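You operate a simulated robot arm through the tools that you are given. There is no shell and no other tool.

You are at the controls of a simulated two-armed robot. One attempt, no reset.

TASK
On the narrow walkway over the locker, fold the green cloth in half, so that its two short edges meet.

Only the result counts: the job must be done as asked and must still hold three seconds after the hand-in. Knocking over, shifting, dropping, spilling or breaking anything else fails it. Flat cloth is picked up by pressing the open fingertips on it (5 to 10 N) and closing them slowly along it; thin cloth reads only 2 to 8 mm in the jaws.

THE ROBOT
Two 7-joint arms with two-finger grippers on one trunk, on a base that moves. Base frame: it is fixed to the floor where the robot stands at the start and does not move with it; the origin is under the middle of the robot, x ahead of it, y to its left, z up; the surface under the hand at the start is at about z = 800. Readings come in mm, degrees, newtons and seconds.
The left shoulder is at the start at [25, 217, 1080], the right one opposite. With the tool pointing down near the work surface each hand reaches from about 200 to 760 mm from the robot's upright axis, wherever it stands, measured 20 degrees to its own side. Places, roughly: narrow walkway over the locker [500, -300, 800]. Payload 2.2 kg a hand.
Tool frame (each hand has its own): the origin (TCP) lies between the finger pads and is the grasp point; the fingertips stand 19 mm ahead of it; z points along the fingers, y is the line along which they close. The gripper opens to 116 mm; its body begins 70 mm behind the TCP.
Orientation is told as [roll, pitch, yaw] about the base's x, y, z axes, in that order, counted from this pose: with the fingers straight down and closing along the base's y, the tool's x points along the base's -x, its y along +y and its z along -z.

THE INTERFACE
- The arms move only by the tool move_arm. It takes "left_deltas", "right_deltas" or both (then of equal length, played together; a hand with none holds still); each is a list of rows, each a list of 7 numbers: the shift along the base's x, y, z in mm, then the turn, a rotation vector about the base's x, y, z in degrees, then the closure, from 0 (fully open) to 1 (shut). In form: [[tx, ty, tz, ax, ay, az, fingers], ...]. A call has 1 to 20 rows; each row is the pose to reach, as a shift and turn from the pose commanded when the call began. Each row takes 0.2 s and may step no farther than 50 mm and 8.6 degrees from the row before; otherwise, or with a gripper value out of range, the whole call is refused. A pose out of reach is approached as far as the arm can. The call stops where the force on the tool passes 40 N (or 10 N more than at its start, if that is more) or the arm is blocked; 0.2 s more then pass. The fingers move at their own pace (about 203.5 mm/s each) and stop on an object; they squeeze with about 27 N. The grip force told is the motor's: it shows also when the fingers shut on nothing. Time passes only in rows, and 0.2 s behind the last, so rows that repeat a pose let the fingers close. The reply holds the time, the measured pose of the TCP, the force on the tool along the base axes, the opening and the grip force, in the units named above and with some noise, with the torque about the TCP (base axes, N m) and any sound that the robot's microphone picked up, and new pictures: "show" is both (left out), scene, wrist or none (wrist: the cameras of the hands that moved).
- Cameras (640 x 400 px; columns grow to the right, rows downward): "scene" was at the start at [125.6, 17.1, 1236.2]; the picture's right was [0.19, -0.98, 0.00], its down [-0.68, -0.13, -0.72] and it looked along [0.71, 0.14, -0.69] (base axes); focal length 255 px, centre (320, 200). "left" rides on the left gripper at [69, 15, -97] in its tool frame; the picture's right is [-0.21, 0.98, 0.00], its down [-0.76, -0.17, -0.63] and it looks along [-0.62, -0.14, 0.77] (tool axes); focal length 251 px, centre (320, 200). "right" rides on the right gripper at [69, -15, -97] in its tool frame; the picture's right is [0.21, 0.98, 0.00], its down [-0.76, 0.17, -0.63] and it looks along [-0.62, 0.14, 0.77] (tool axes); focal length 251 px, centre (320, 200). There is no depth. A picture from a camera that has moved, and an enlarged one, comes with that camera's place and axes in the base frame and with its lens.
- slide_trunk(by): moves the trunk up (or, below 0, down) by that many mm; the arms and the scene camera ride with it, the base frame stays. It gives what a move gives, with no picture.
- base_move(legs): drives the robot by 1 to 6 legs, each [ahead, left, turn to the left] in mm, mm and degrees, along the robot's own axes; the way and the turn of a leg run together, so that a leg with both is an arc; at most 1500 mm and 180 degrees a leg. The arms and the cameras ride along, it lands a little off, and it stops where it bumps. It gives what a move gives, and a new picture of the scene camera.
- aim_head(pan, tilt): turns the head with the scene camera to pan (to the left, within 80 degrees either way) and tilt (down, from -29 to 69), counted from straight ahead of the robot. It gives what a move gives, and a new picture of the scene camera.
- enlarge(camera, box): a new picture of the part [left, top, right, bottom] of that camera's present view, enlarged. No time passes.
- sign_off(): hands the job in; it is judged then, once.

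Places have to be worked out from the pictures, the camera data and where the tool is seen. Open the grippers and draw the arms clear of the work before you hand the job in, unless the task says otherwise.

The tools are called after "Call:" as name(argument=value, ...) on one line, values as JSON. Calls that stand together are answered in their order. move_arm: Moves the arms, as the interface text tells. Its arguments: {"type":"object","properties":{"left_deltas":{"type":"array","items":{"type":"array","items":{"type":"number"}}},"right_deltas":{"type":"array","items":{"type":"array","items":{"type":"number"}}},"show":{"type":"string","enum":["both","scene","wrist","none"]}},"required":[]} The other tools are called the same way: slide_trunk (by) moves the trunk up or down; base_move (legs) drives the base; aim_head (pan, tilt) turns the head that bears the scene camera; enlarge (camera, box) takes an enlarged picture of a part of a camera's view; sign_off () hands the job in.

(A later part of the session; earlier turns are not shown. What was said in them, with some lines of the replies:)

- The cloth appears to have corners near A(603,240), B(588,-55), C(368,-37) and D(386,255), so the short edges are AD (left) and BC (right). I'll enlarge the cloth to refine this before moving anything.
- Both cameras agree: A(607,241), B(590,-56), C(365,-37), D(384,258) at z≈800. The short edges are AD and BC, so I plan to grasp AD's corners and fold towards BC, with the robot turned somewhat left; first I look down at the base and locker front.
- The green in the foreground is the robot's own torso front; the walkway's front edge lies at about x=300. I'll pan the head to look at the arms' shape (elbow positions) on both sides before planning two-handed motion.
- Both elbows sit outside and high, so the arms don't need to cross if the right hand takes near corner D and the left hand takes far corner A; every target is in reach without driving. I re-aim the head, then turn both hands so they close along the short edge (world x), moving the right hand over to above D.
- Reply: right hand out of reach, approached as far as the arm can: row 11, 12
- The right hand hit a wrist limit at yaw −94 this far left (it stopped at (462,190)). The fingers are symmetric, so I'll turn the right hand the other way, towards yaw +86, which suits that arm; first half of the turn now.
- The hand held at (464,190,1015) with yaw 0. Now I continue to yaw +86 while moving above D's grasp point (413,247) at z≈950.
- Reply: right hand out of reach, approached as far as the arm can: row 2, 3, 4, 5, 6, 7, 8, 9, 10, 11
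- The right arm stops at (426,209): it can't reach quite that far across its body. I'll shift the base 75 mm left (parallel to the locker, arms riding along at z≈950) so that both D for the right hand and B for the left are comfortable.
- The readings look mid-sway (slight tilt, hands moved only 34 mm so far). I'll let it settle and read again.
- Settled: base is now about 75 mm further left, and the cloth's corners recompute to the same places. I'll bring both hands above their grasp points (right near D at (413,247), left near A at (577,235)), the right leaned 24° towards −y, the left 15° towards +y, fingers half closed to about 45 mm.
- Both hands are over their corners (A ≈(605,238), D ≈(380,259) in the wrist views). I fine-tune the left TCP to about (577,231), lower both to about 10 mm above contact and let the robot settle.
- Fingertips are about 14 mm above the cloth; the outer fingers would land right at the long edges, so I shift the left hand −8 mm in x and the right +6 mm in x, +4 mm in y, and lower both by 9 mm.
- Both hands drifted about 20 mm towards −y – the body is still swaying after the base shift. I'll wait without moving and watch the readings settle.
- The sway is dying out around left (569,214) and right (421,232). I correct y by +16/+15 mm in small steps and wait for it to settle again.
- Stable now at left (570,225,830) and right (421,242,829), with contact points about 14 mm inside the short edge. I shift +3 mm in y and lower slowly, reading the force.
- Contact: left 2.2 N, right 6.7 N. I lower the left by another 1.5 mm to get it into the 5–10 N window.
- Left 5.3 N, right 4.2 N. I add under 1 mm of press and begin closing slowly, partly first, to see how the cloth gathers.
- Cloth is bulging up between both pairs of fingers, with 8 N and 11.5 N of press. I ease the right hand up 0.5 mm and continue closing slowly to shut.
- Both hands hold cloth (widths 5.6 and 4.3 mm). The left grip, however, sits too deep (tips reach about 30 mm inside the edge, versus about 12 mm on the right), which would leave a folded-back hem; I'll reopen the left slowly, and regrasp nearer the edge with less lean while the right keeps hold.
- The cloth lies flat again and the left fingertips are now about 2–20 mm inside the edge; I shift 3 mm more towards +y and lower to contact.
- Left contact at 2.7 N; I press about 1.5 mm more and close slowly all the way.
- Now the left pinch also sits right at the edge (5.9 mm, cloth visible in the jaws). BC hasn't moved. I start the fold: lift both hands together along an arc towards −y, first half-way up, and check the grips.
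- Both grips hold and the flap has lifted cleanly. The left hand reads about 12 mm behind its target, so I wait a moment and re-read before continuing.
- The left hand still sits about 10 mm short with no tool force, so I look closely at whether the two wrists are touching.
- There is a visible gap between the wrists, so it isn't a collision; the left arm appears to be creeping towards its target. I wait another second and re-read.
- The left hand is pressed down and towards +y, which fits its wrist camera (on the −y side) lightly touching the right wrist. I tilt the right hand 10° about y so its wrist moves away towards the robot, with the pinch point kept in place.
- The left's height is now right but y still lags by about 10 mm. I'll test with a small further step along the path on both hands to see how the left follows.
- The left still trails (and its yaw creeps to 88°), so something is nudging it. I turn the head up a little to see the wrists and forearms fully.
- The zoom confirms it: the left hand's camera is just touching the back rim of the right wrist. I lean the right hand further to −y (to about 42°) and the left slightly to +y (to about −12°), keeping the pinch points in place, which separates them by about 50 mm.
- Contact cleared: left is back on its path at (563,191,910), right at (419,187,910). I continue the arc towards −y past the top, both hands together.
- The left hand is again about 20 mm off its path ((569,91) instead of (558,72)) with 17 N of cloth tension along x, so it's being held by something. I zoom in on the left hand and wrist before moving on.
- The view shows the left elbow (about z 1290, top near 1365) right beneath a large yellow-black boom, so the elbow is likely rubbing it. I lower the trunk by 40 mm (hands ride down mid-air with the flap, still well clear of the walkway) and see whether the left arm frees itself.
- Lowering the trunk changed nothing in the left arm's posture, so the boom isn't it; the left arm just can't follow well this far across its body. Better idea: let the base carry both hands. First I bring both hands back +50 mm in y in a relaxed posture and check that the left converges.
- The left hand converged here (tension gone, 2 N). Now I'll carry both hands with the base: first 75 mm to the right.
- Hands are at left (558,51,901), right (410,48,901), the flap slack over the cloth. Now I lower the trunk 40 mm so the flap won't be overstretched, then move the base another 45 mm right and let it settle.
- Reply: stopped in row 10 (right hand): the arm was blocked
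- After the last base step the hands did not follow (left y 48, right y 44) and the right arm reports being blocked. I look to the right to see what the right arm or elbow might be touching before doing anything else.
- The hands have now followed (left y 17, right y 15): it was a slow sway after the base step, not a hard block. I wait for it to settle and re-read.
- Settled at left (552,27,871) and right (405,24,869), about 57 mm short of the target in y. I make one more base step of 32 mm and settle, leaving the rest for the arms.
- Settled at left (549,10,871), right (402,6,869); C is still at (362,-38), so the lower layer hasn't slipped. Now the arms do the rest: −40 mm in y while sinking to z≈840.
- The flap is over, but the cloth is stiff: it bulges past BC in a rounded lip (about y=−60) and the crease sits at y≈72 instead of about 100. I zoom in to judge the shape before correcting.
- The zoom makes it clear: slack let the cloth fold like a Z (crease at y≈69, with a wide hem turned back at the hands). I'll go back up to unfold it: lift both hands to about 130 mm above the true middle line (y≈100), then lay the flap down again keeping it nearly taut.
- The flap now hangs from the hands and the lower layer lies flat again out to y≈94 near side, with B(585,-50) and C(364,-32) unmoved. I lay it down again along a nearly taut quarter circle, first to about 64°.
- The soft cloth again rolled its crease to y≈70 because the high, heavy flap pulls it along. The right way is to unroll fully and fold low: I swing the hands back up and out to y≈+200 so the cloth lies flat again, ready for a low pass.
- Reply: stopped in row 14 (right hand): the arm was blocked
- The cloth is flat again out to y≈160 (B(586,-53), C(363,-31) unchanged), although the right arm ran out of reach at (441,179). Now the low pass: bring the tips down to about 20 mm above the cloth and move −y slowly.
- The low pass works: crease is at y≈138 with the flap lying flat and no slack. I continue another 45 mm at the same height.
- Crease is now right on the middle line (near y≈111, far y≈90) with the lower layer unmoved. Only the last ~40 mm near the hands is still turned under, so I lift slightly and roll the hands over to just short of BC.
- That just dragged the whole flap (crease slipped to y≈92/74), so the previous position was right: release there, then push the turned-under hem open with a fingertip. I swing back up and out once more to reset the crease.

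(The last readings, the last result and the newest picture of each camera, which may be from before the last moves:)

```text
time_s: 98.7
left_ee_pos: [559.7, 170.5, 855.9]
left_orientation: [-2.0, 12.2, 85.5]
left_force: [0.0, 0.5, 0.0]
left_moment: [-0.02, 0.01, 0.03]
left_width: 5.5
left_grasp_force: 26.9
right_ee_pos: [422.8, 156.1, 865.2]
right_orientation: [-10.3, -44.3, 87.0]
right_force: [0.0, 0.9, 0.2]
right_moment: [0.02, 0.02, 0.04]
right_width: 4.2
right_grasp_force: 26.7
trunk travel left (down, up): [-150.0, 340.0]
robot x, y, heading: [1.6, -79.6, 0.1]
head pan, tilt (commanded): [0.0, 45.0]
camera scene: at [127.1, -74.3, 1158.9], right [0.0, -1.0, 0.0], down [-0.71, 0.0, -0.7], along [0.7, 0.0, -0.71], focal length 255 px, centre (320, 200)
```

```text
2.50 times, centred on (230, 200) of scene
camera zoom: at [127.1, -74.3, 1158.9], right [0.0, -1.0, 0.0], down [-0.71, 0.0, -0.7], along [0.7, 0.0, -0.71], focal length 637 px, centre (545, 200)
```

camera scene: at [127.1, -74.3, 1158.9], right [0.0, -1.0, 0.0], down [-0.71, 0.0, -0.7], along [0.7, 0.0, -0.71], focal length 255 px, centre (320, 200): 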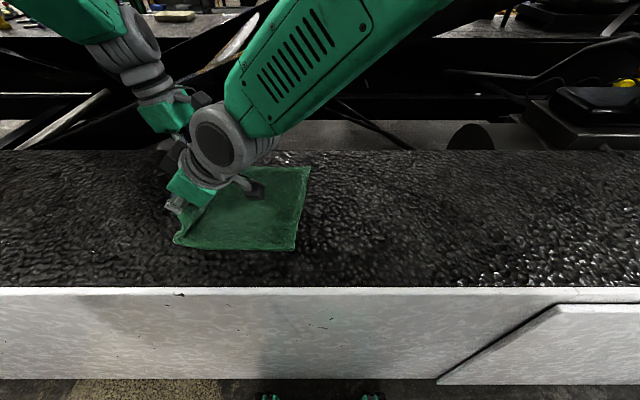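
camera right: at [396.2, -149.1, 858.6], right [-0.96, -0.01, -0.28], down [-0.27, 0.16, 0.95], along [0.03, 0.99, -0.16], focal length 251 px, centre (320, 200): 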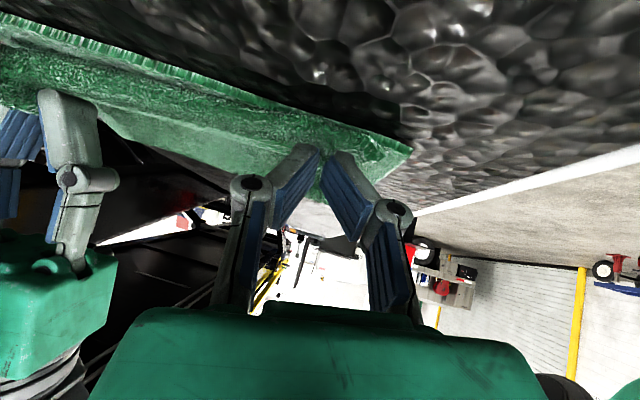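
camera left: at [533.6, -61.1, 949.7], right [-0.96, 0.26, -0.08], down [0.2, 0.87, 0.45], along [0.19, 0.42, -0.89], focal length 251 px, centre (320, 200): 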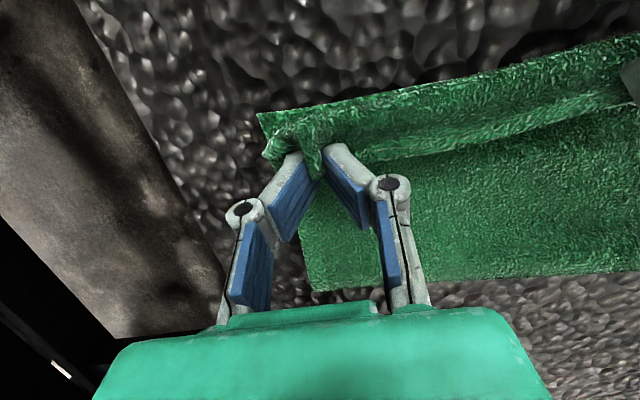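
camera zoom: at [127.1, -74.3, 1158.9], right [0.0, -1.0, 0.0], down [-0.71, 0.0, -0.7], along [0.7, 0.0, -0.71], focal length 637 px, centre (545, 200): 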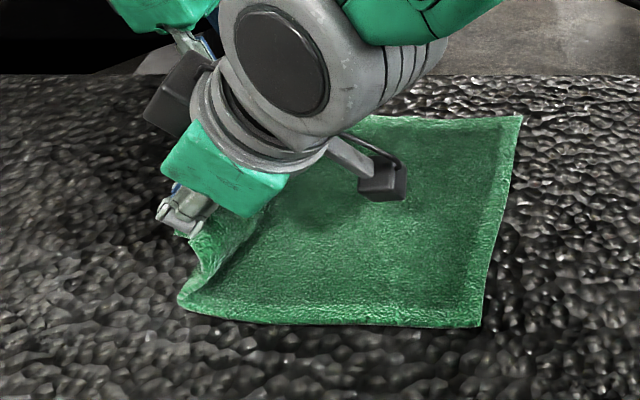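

Reset worked: the cloth is flat again with the fold only beyond y≈174 and C, B unmoved. I repeat the low pass to the earlier good end position (left stopping about 3 mm earlier).

Call:
move_arm(right_deltas=[[-1, -12, -8, 0, 0, 0, 1], [-2, -26, -15, 0, 0, 0, 1], [-3, -40, -18, 0, 0, 0, 1], [-4, -55, -18, 0, 0, 0, 1], [-5, -70, -18, 0, 0, 0, 1], [-6, -85, -18, 0, 0, 0, 1], [-7, -100, -18, 0, 0, 0, 1], [-7.5, -115, -18, 0, 0, 0, 1], [-8, -130, -18, 0, 0, 0, 1], [-8.3, -144.8, -18, 0, 0, 0, 1], [-8.3, -144.8, -18, 0, 0, 0, 1], [-8.3, -144.8, -18, 0, 0, 0, 1]], left_deltas=[[-1, -14, -6, 0, 0, 0, 1], [-2, -29, -12, 0, 0, 0, 1], [-3, -43, -15, 0, 0, 0, 1], [-4, -58, -15, 0, 0, 0, 1], [-5, -73, -15, 0, 0, 0, 1], [-6, -88, -15, 0, 0, 0, 1], [-6.5, -103, -15, 0, 0, 0, 1], [-7, -118, -15, 0, 0, 0, 1], [-7.5, -133, -15, 0, 0, 0, 1], [-7.7, -147, -15, 0, 0, 0, 1], [-7.7, -147, -15, 0, 0, 0, 1], [-7.7, -147, -15, 0, 0, 0, 1]], show="both")

Call:
enlarge(camera="scene", box=[140, 120, 340, 270])

```text
time_s: 101.3
left_ee_pos: [550.6, 22.3, 843.0]
left_orientation: [-2.0, 12.2, 85.5]
left_force: [-2.7, -0.2, -0.6]
left_moment: [0.0, 0.05, -0.04]
left_width: 5.5
left_grasp_force: 26.7
right_ee_pos: [401.9, 16.7, 836.2]
right_orientation: [-10.5, -42.7, 88.4]
right_force: [2.9, -0.9, 0.4]
right_moment: [0.0, -0.03, 0.06]
right_width: 4.3
right_grasp_force: 26.6
trunk travel left (down, up): [-150.0, 340.0]
robot x, y, heading: [-2.1, -77.6, -0.1]
head pan, tilt (commanded): [0.0, 45.0]
camera scene: at [126.7, -75.9, 1159.0], right [0.0, -1.0, 0.0], down [-0.71, 0.0, -0.7], along [0.7, 0.0, -0.71], focal length 255 px, centre (320, 200)
camera right: at [396.2, -100.1, 861.0], right [-0.96, -0.01, -0.28], down [-0.27, 0.16, 0.95], along [0.03, 0.99, -0.16], focal length 251 px, centre (320, 200)
camera left: at [528.0, -22.4, 950.8], right [-0.96, 0.28, -0.08], down [0.21, 0.86, 0.46], along [0.2, 0.43, -0.88], focal length 251 px, centre (320, 200)
```

scene: 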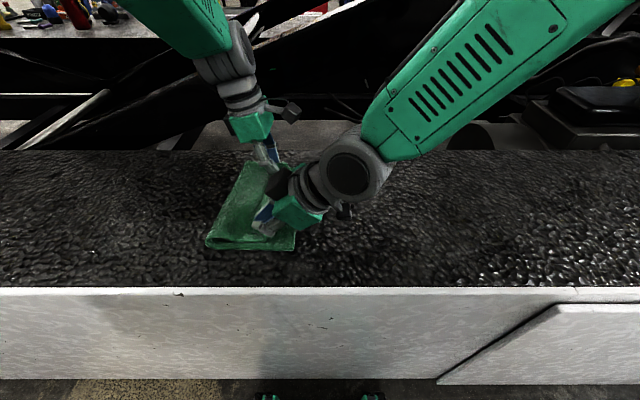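
right: 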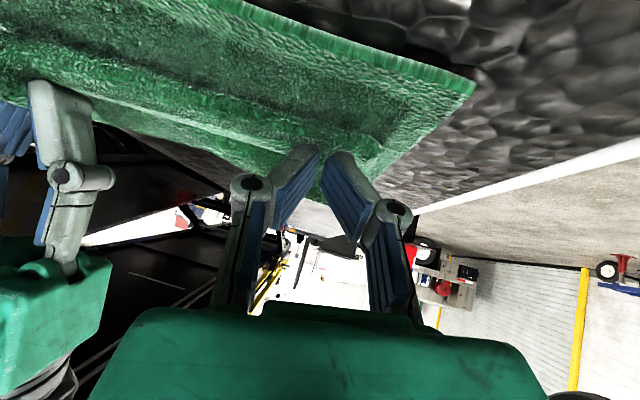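
left: 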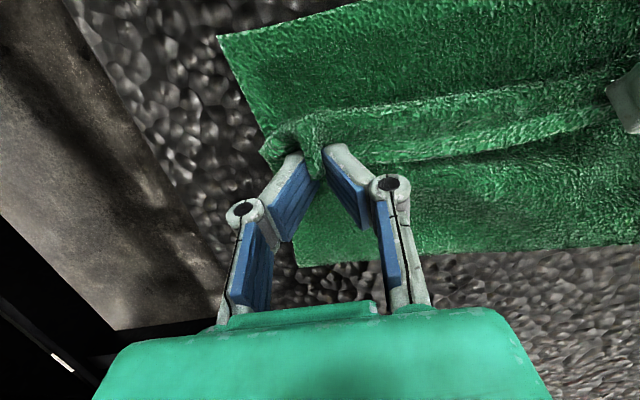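

```text
2.67 times, centred on (240, 195) of scene
camera zoom: at [126.7, -75.9, 1159.0], right [0.0, -1.0, 0.0], down [-0.71, 0.0, -0.7], along [0.7, 0.0, -0.71], focal length 680 px, centre (533, 213)
```

zoom: 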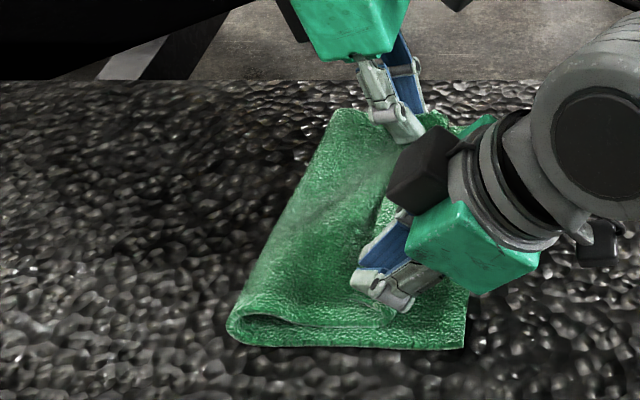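

Same good state: crease near y≈112, far y≈97. Before releasing I move the left hand 8 mm further −y to square the far side, and remove the right hand's 10° sideways tilt so that its fingers will open evenly.

Call:
move_arm(left_deltas=[[0, -2, 0, 0, 0, 0, 1], [0, -4, 0, 0, 0, 0, 1], [0, -6, 0, 0, 0, 0, 1], [0, -8, 0, 0, 0, 0, 1], [0, -8, 0, 0, 0, 0, 1]], right_deltas=[[0.7, 0, 0, 0, 2.5, 0, 1], [1.5, 0, 0, 0, 5, 0, 1], [2.2, 0, 0, 0, 7.5, 0, 1], [3, 0, 0, 0, 10, 0, 1], [3, 0, 0, 0, 10, 0, 1]], show="none")

Call:
enlarge(camera="scene", box=[140, 120, 340, 270])

```text
time_s: 102.5
left_ee_pos: [551.7, 14.1, 840.9]
left_orientation: [-1.9, 12.1, 85.6]
left_force: [-4.5, 0.2, 0.1]
left_moment: [0.05, 0.1, -0.02]
left_width: 5.6
left_grasp_force: 27.0
right_ee_pos: [404.1, 16.0, 836.2]
right_orientation: [2.8, -41.7, 79.4]
right_force: [4.6, -0.3, -0.2]
right_moment: [-0.07, -0.14, 0.0]
right_width: 4.4
right_grasp_force: 27.6
trunk travel left (down, up): [-150.0, 340.0]
robot x, y, heading: [-1.6, -77.2, 0.2]
head pan, tilt (commanded): [0.0, 45.0]
```

```text
2.67 times, centred on (240, 195) of scene
camera zoom: at [126.8, -76.5, 1159.0], right [0.0, -1.0, 0.0], down [-0.71, 0.0, -0.7], along [0.7, 0.0, -0.71], focal length 680 px, centre (533, 213)
```

zoom: 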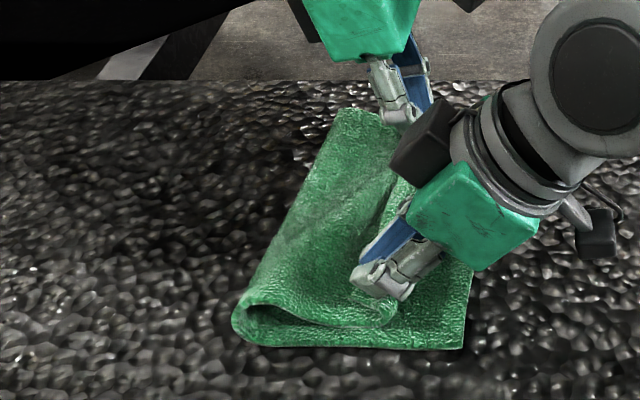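

Crease now sits at about y=111 (near) and y=94 (far), matching the middle line. I lower both hands gently towards the stack.

Call:
move_arm(left_deltas=[[0, 0, -2, 0, 0, 0, 1], [0, 0, -4, 0, 0, 0, 1], [0, 0, -6, 0, 0, 0, 1], [0, 0, -8, 0, 0, 0, 1], [0, 0, -10, 0, 0, 0, 1], [0, 0, -10, 0, 0, 0, 1]], right_deltas=[[0, 0, -1, 0, 0, 0, 1], [0, 0, -2, 0, 0, 0, 1], [0, 0, -3, 0, 0, 0, 1], [0, 0, -4, 0, 0, 0, 1], [0, 0, -5, 0, 0, 0, 1], [0, 0, -5, 0, 0, 0, 1]], show="none")

```text
time_s: 103.9
left_ee_pos: [550.6, 14.8, 831.8]
left_orientation: [-2.1, 12.1, 85.5]
left_force: [-4.6, 0.4, 0.0]
left_moment: [0.0, 0.11, -0.03]
left_width: 5.4
left_grasp_force: 27.2
right_ee_pos: [403.5, 16.8, 831.7]
right_orientation: [3.0, -41.7, 79.5]
right_force: [5.8, -0.9, 3.3]
right_moment: [0.01, -0.16, 0.02]
right_width: 4.7
right_grasp_force: 26.9
trunk travel left (down, up): [-150.0, 340.0]
robot x, y, heading: [1.2, -74.8, -0.2]
head pan, tilt (commanded): [0.0, 45.0]
```

Call:
move_arm(left_deltas=[[0, 0, -1, 0, 0, 0, 1], [0, 0, -2, 0, 0, 0, 1], [0, 0, -3, 0, 0, 0, 1], [0, 0, -3, 0, 0, 0, 1]], show="wrist")

```text
time_s: 104.9
left_ee_pos: [551.8, 13.7, 828.6]
left_orientation: [-2.0, 12.1, 85.5]
left_force: [-5.0, 0.5, 2.1]
left_moment: [0.03, 0.09, -0.05]
left_width: 5.4
left_grasp_force: 26.9
right_ee_pos: [405.4, 17.2, 831.8]
right_orientation: [3.0, -41.8, 79.4]
right_force: [6.5, -0.7, 4.0]
right_moment: [0.0, -0.17, -0.01]
right_width: 4.5
right_grasp_force: 26.9
trunk travel left (down, up): [-150.0, 340.0]
robot x, y, heading: [1.0, -78.8, -0.2]
head pan, tilt (commanded): [0.0, 45.0]
camera left: at [527.8, -30.2, 938.1], right [-0.96, 0.28, -0.08], down [0.21, 0.86, 0.46], along [0.2, 0.43, -0.88], focal length 251 px, centre (320, 200)
```

left: 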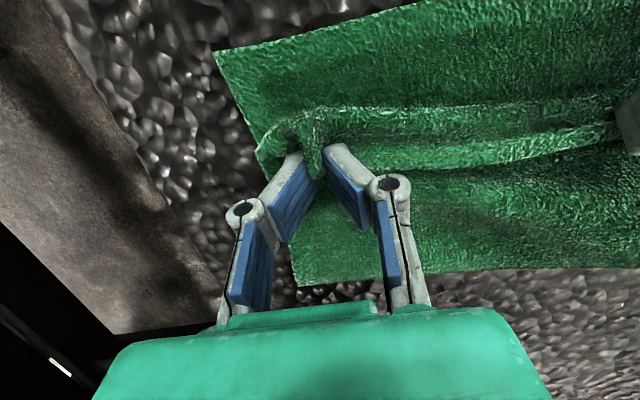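

Both fingertips now rest lightly on the stack (2 N and 4 N). I open the fingers slowly so that the gathered corners spread flat.

Call:
move_arm(left_deltas=[[0, 0, 0, 0, 0, 0, 0.96], [0, 0, 0, 0, 0, 0, 0.92], [0, 0, 0, 0, 0, 0, 0.88], [0, 0, 0, 0, 0, 0, 0.84], [0, 0, 0, 0, 0, 0, 0.8], [0, 0, 0, 0, 0, 0, 0.76], [0, 0, 0, 0, 0, 0, 0.72], [0, 0, 0, 0, 0, 0, 0.68], [0, 0, 0, 0, 0, 0, 0.64], [0, 0, 0, 0, 0, 0, 0.6], [0, 0, 0, 0, 0, 0, 0.6]], right_deltas=[[0, 0, 0, 0, 0, 0, 0.96], [0, 0, 0, 0, 0, 0, 0.92], [0, 0, 0, 0, 0, 0, 0.88], [0, 0, 0, 0, 0, 0, 0.84], [0, 0, 0, 0, 0, 0, 0.8], [0, 0, 0, 0, 0, 0, 0.76], [0, 0, 0, 0, 0, 0, 0.72], [0, 0, 0, 0, 0, 0, 0.68], [0, 0, 0, 0, 0, 0, 0.64], [0, 0, 0, 0, 0, 0, 0.6], [0, 0, 0, 0, 0, 0, 0.6]], show="both")

Call:
enlarge(camera="scene", box=[140, 120, 340, 270])

```text
time_s: 107.3
left_ee_pos: [550.8, 14.6, 828.9]
left_orientation: [-2.0, 12.2, 85.5]
left_force: [2.1, -0.1, 1.8]
left_moment: [0.02, 0.01, -0.01]
left_width: 46.1
left_grasp_force: 0.0
right_ee_pos: [404.2, 17.1, 831.4]
right_orientation: [2.9, -41.8, 79.5]
right_force: [-2.0, 0.0, 2.3]
right_moment: [0.04, -0.04, 0.02]
right_width: 46.0
right_grasp_force: 0.2
trunk travel left (down, up): [-150.0, 340.0]
robot x, y, heading: [1.0, -75.9, 0.0]
head pan, tilt (commanded): [0.0, 45.0]
camera scene: at [126.5, -76.5, 1159.0], right [0.0, -1.0, 0.0], down [-0.71, 0.0, -0.7], along [0.7, 0.0, -0.71], focal length 255 px, centre (320, 200)
camera right: at [402.9, -100.1, 856.3], right [-0.99, -0.01, -0.11], down [-0.11, 0.16, 0.98], along [0.01, 0.99, -0.16], focal length 251 px, centre (320, 200)
camera left: at [527.9, -30.1, 938.0], right [-0.96, 0.28, -0.08], down [0.21, 0.86, 0.46], along [0.2, 0.43, -0.88], focal length 251 px, centre (320, 200)
```

scene: 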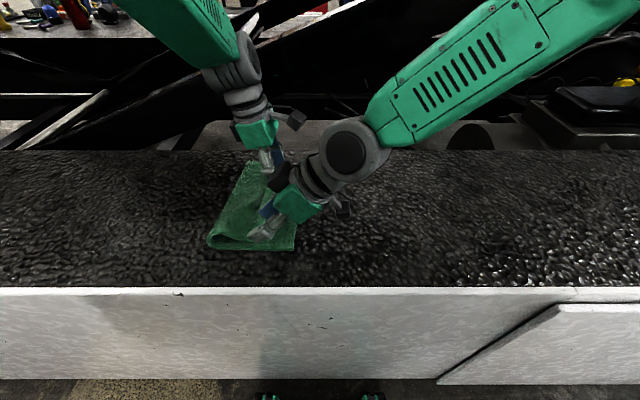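
right: 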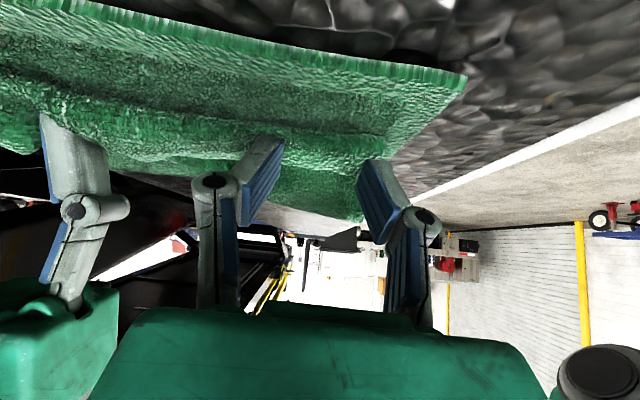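
left: 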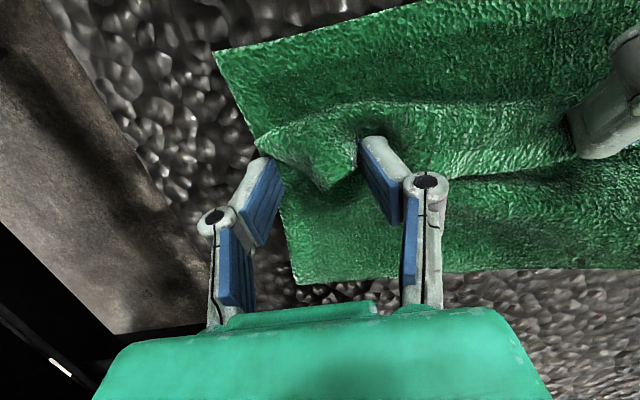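

```text
2.67 times, centred on (240, 195) of scene
camera zoom: at [126.5, -76.5, 1159.0], right [0.0, -1.0, 0.0], down [-0.71, 0.0, -0.7], along [0.7, 0.0, -0.71], focal length 680 px, centre (533, 213)
```

zoom: 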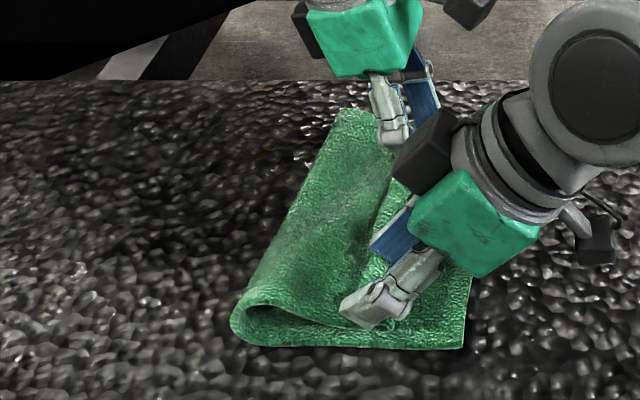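

Both grips are open with the cloth spread under them. I raise both hands straight up and take the right hand away to −y to get a clear view of the result.

Call:
move_arm(left_deltas=[[0, 0, 5, 0, 0, 0, 0.6], [0, 0, 15, 0, 0, 0, 0.6], [0, 0, 30, 0, 0, 0, 0.6], [0, 0, 50, 0, 0, 0, 0.6], [0, 0, 70, 0, 0, 0, 0.6], [0, 0, 70, 0, 0, 0, 0.6], [0, 0, 70, 0, 0, 0, 0.6], [0, 0, 70, 0, 0, 0, 0.6]], right_deltas=[[0, 0, 5, 0, 0, 0, 0.6], [0, 0, 15, 0, 0, 0, 0.6], [0, 0, 30, 0, 0, 0, 0.6], [0, -10, 50, 0, 0, 0, 0.6], [0, -40, 70, 0, 0, 0, 0.6], [0, -80, 80, 0, 0, 0, 0.6], [0, -120, 80, 0, 0, 0, 0.6], [0, -150, 80, 0, 0, 0, 0.6]], show="both")

Call:
enlarge(camera="scene", box=[160, 130, 340, 265])

```text
time_s: 109.1
left_ee_pos: [551.7, 12.4, 898.7]
left_orientation: [-2.1, 12.1, 85.5]
left_force: [0.6, 0.3, -0.7]
left_moment: [0.0, 0.0, 0.02]
left_width: 46.4
left_grasp_force: 0.0
right_ee_pos: [404.6, -135.8, 911.5]
right_orientation: [2.9, -41.7, 79.5]
right_force: [0.7, 0.0, -1.2]
right_moment: [0.02, -0.01, 0.0]
right_width: 46.7
right_grasp_force: 0.0
trunk travel left (down, up): [-150.0, 340.0]
robot x, y, heading: [2.1, -75.1, -0.2]
head pan, tilt (commanded): [0.0, 45.0]
camera scene: at [126.3, -79.7, 1159.0], right [0.0, -1.0, 0.0], down [-0.71, 0.0, -0.7], along [0.7, 0.0, -0.71], focal length 255 px, centre (320, 200)
camera right: at [403.1, -252.3, 936.4], right [-0.99, -0.01, -0.11], down [-0.11, 0.16, 0.98], along [0.01, 0.99, -0.16], focal length 251 px, centre (320, 200)
camera left: at [528.1, -32.6, 1008.0], right [-0.96, 0.28, -0.08], down [0.21, 0.86, 0.47], along [0.2, 0.43, -0.88], focal length 251 px, centre (320, 200)
```

scene: 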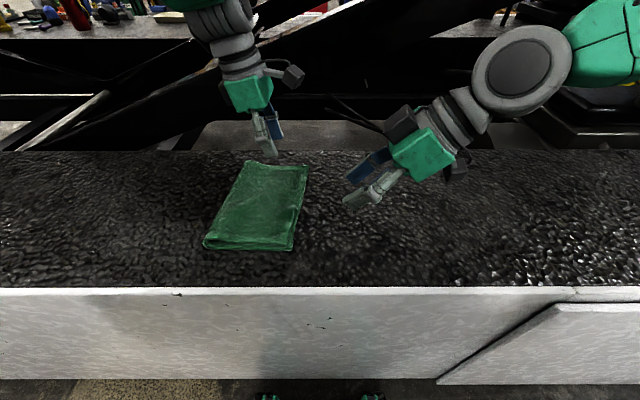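
right: 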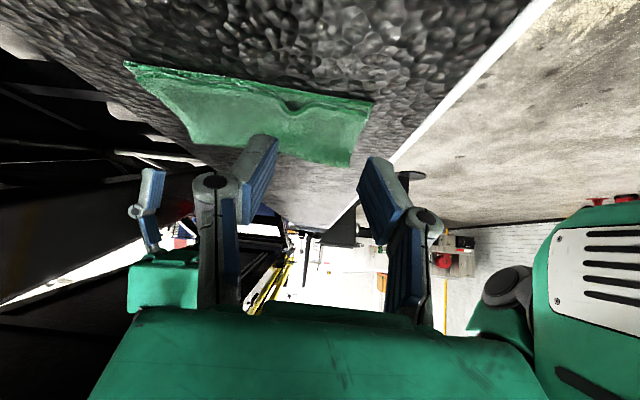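
left: 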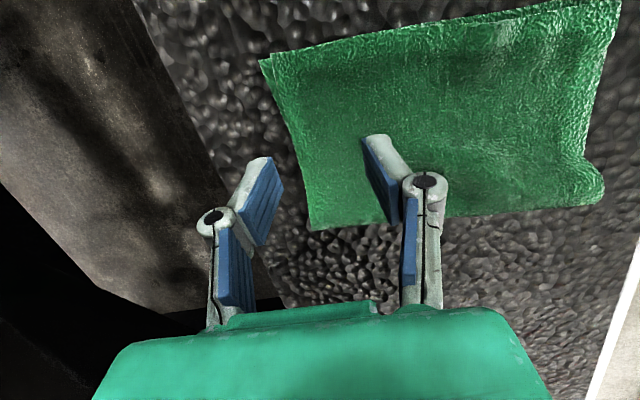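

```text
2.96 times, centred on (250, 198) of scene
camera zoom: at [126.3, -79.7, 1159.0], right [0.0, -1.0, 0.0], down [-0.71, 0.0, -0.7], along [0.7, 0.0, -0.71], focal length 756 px, centre (527, 207)
```

zoom: 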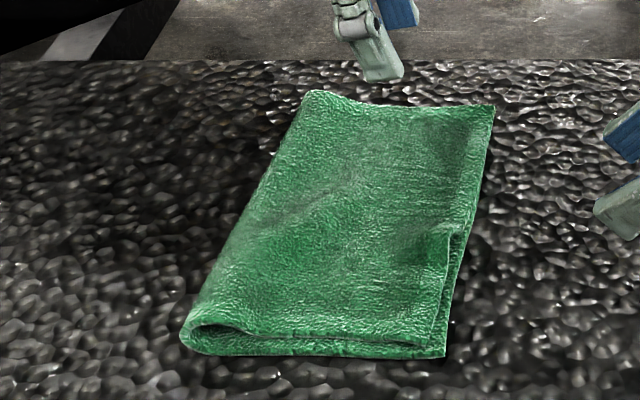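

Very good – on release the hem unrolled by itself and the two short edges now lie almost exactly on each other. I zoom in to check the edges' alignment.

Call:
enlarge(camera="scene", box=[260, 155, 330, 205])

Call:
enlarge(camera="scene", box=[250, 205, 320, 255])

Call:
enlarge(camera="right", box=[100, 40, 400, 200])

Call:
enlarge(camera="left", box=[240, 0, 640, 250])

```text
8.00 times, centred on (295, 180) of scene
camera zoom: at [126.3, -79.7, 1159.0], right [0.0, -1.0, 0.0], down [-0.71, 0.0, -0.7], along [0.7, 0.0, -0.71], focal length 2040 px, centre (520, 360)
```

zoom: 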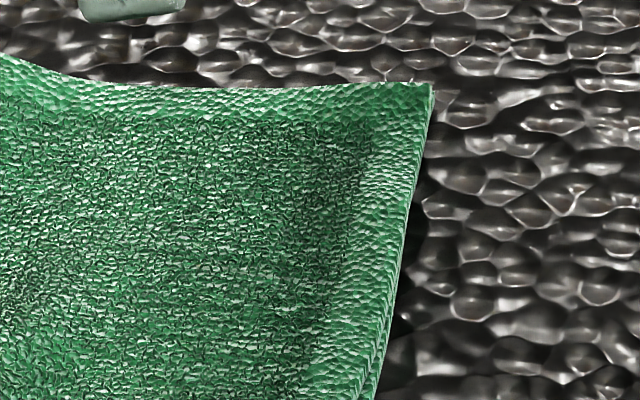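

```text
8.00 times, centred on (285, 230) of scene
camera zoom: at [126.3, -79.7, 1159.0], right [0.0, -1.0, 0.0], down [-0.71, 0.0, -0.7], along [0.7, 0.0, -0.71], focal length 2040 px, centre (600, -40)
```

zoom: 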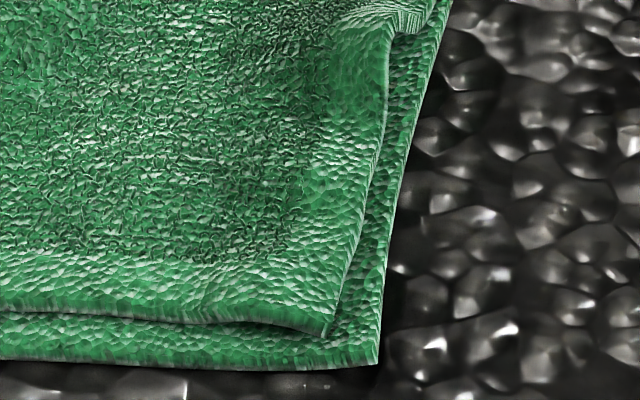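

```text
2.13 times, centred on (250, 120) of right
camera zoom: at [403.1, -252.3, 936.4], right [-0.99, -0.01, -0.11], down [-0.11, 0.16, 0.98], along [0.01, 0.99, -0.16], focal length 536 px, centre (469, 371)
```

zoom: 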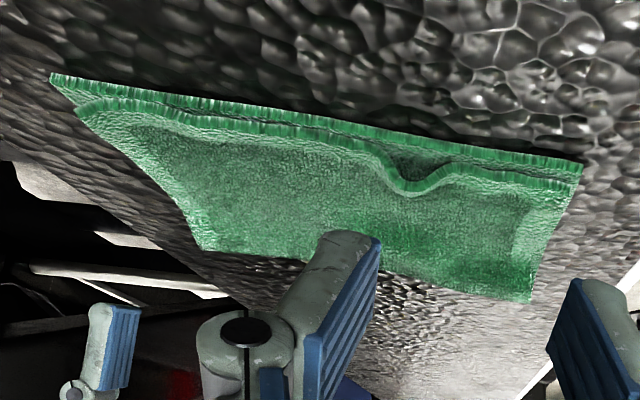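

```text
1.60 times, centred on (440, 125) of left
camera zoom: at [528.1, -32.6, 1008.0], right [-0.96, 0.28, -0.08], down [0.21, 0.86, 0.47], along [0.2, 0.43, -0.88], focal length 402 px, centre (128, 320)
```

zoom: 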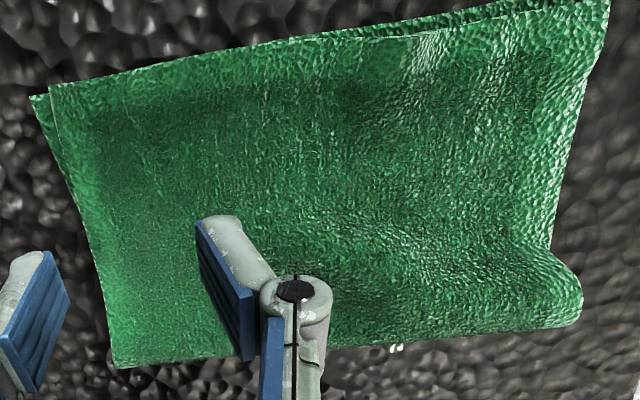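

The short edges meet within about 10 mm at both corners (A' over B, D' over C), and the fold lies along the middle. I open both grippers fully and draw the arms well clear: left up and to +y, right up and to −y.

Call:
move_arm(left_deltas=[[0, 0, 20, 0, 0, 0, 0.4], [0, 0, 40, 0, 0, 0, 0.2], [0, 10, 55, 0, 0, 0, 0], [0, 35, 65, 0, 0, 0, 0], [0, 65, 70, 0, 0, 0, 0], [0, 100, 75, 0, 0, 0, 0], [0, 135, 75, 0, 0, 0, 0], [0, 170, 75, 0, 0, 0, 0], [0, 200, 75, 0, 0, 0, 0], [0, 200, 75, 0, 0, 0, 0]], right_deltas=[[0, -10, 10, 0, 0, 0, 0.4], [0, -20, 20, 0, 0, 0, 0.2], [0, -30, 30, 0, 0, 0, 0], [0, -40, 40, 0, 0, 0, 0], [0, -50, 50, 0, 0, 0, 0], [0, -60, 55, 0, 0, 0, 0], [0, -70, 55, 0, 0, 0, 0], [0, -80, 55, 0, 0, 0, 0], [0, -80, 55, 0, 0, 0, 0], [0, -80, 55, 0, 0, 0, 0]], show="scene")

Call:
enlarge(camera="scene", box=[180, 140, 330, 260])

```text
time_s: 111.3
left_ee_pos: [551.4, 215.0, 973.2]
left_orientation: [-2.1, 12.1, 85.5]
left_force: [-0.1, -0.4, -0.4]
left_moment: [0.03, 0.01, 0.01]
left_width: 115.9
left_grasp_force: 0.1
right_ee_pos: [405.1, -214.6, 966.0]
right_orientation: [2.9, -41.6, 79.4]
right_force: [-0.6, -0.1, -0.2]
right_moment: [-0.02, 0.01, 0.01]
right_width: 116.1
right_grasp_force: 0.0
trunk travel left (down, up): [-150.0, 340.0]
robot x, y, heading: [0.4, -77.2, 0.0]
head pan, tilt (commanded): [0.0, 45.0]
camera scene: at [126.2, -76.7, 1159.0], right [0.0, -1.0, 0.0], down [-0.71, 0.0, -0.7], along [0.7, 0.0, -0.71], focal length 255 px, centre (320, 200)
```

scene: 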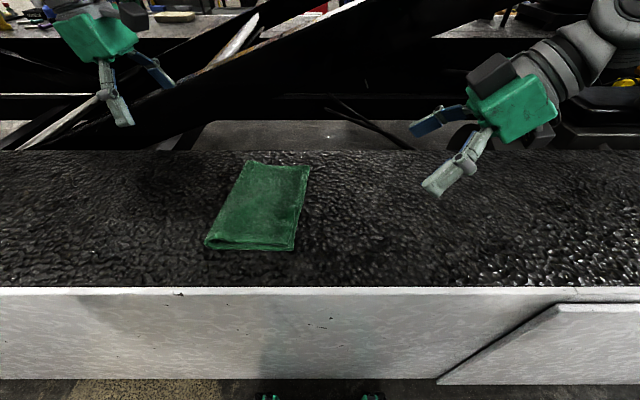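

```text
3.33 times, centred on (255, 200) of scene
camera zoom: at [126.2, -76.7, 1159.0], right [0.0, -1.0, 0.0], down [-0.71, 0.0, -0.7], along [0.7, 0.0, -0.71], focal length 850 px, centre (537, 200)
```

zoom: 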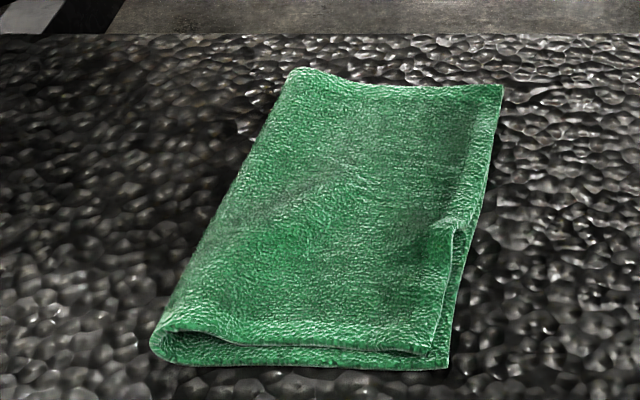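

The fold is stable, both arms are clear with open grippers, and the lower layer hasn't moved from its place; the short edges lie on each other within about a centimetre. I hand the job in.

Call:
sign_off()

```text
The job is handed in.
```

I folded the green cloth in half on the walkway and handed the job in. Its two short edges lie on each other, within about 10 to 12 mm at both corners.

- **Alignment:** The crease runs along the cloth's middle line. The lower layer stayed where it was throughout.
- **Small flaws:** The top edge has a shallow notch of about 13 mm where the right hand gripped it, and the crease stands about 20 mm high at the near end. I left both, since smoothing them could have disturbed the fold.
- **Extra attempts:** The first two folds slipped off the middle line because the cloth is soft. I unrolled it each time and got a clean fold by moving the edge across low, just above the cloth. Another attempt to roll the turned-under edge open while still holding it also slipped the crease, so I reset once more. The edge then opened by itself when I released it.
- **Surroundings:** As far as I could see, nothing else was touched or moved. At one point the left hand's camera lightly touched the right wrist. The robot now stands about 77 mm to the right of where it started, with the trunk 75 mm lower.

Both grippers are open and the arms are clear of the cloth. I saw no change in the fold in the last pictures before hand-in, about four seconds after release.
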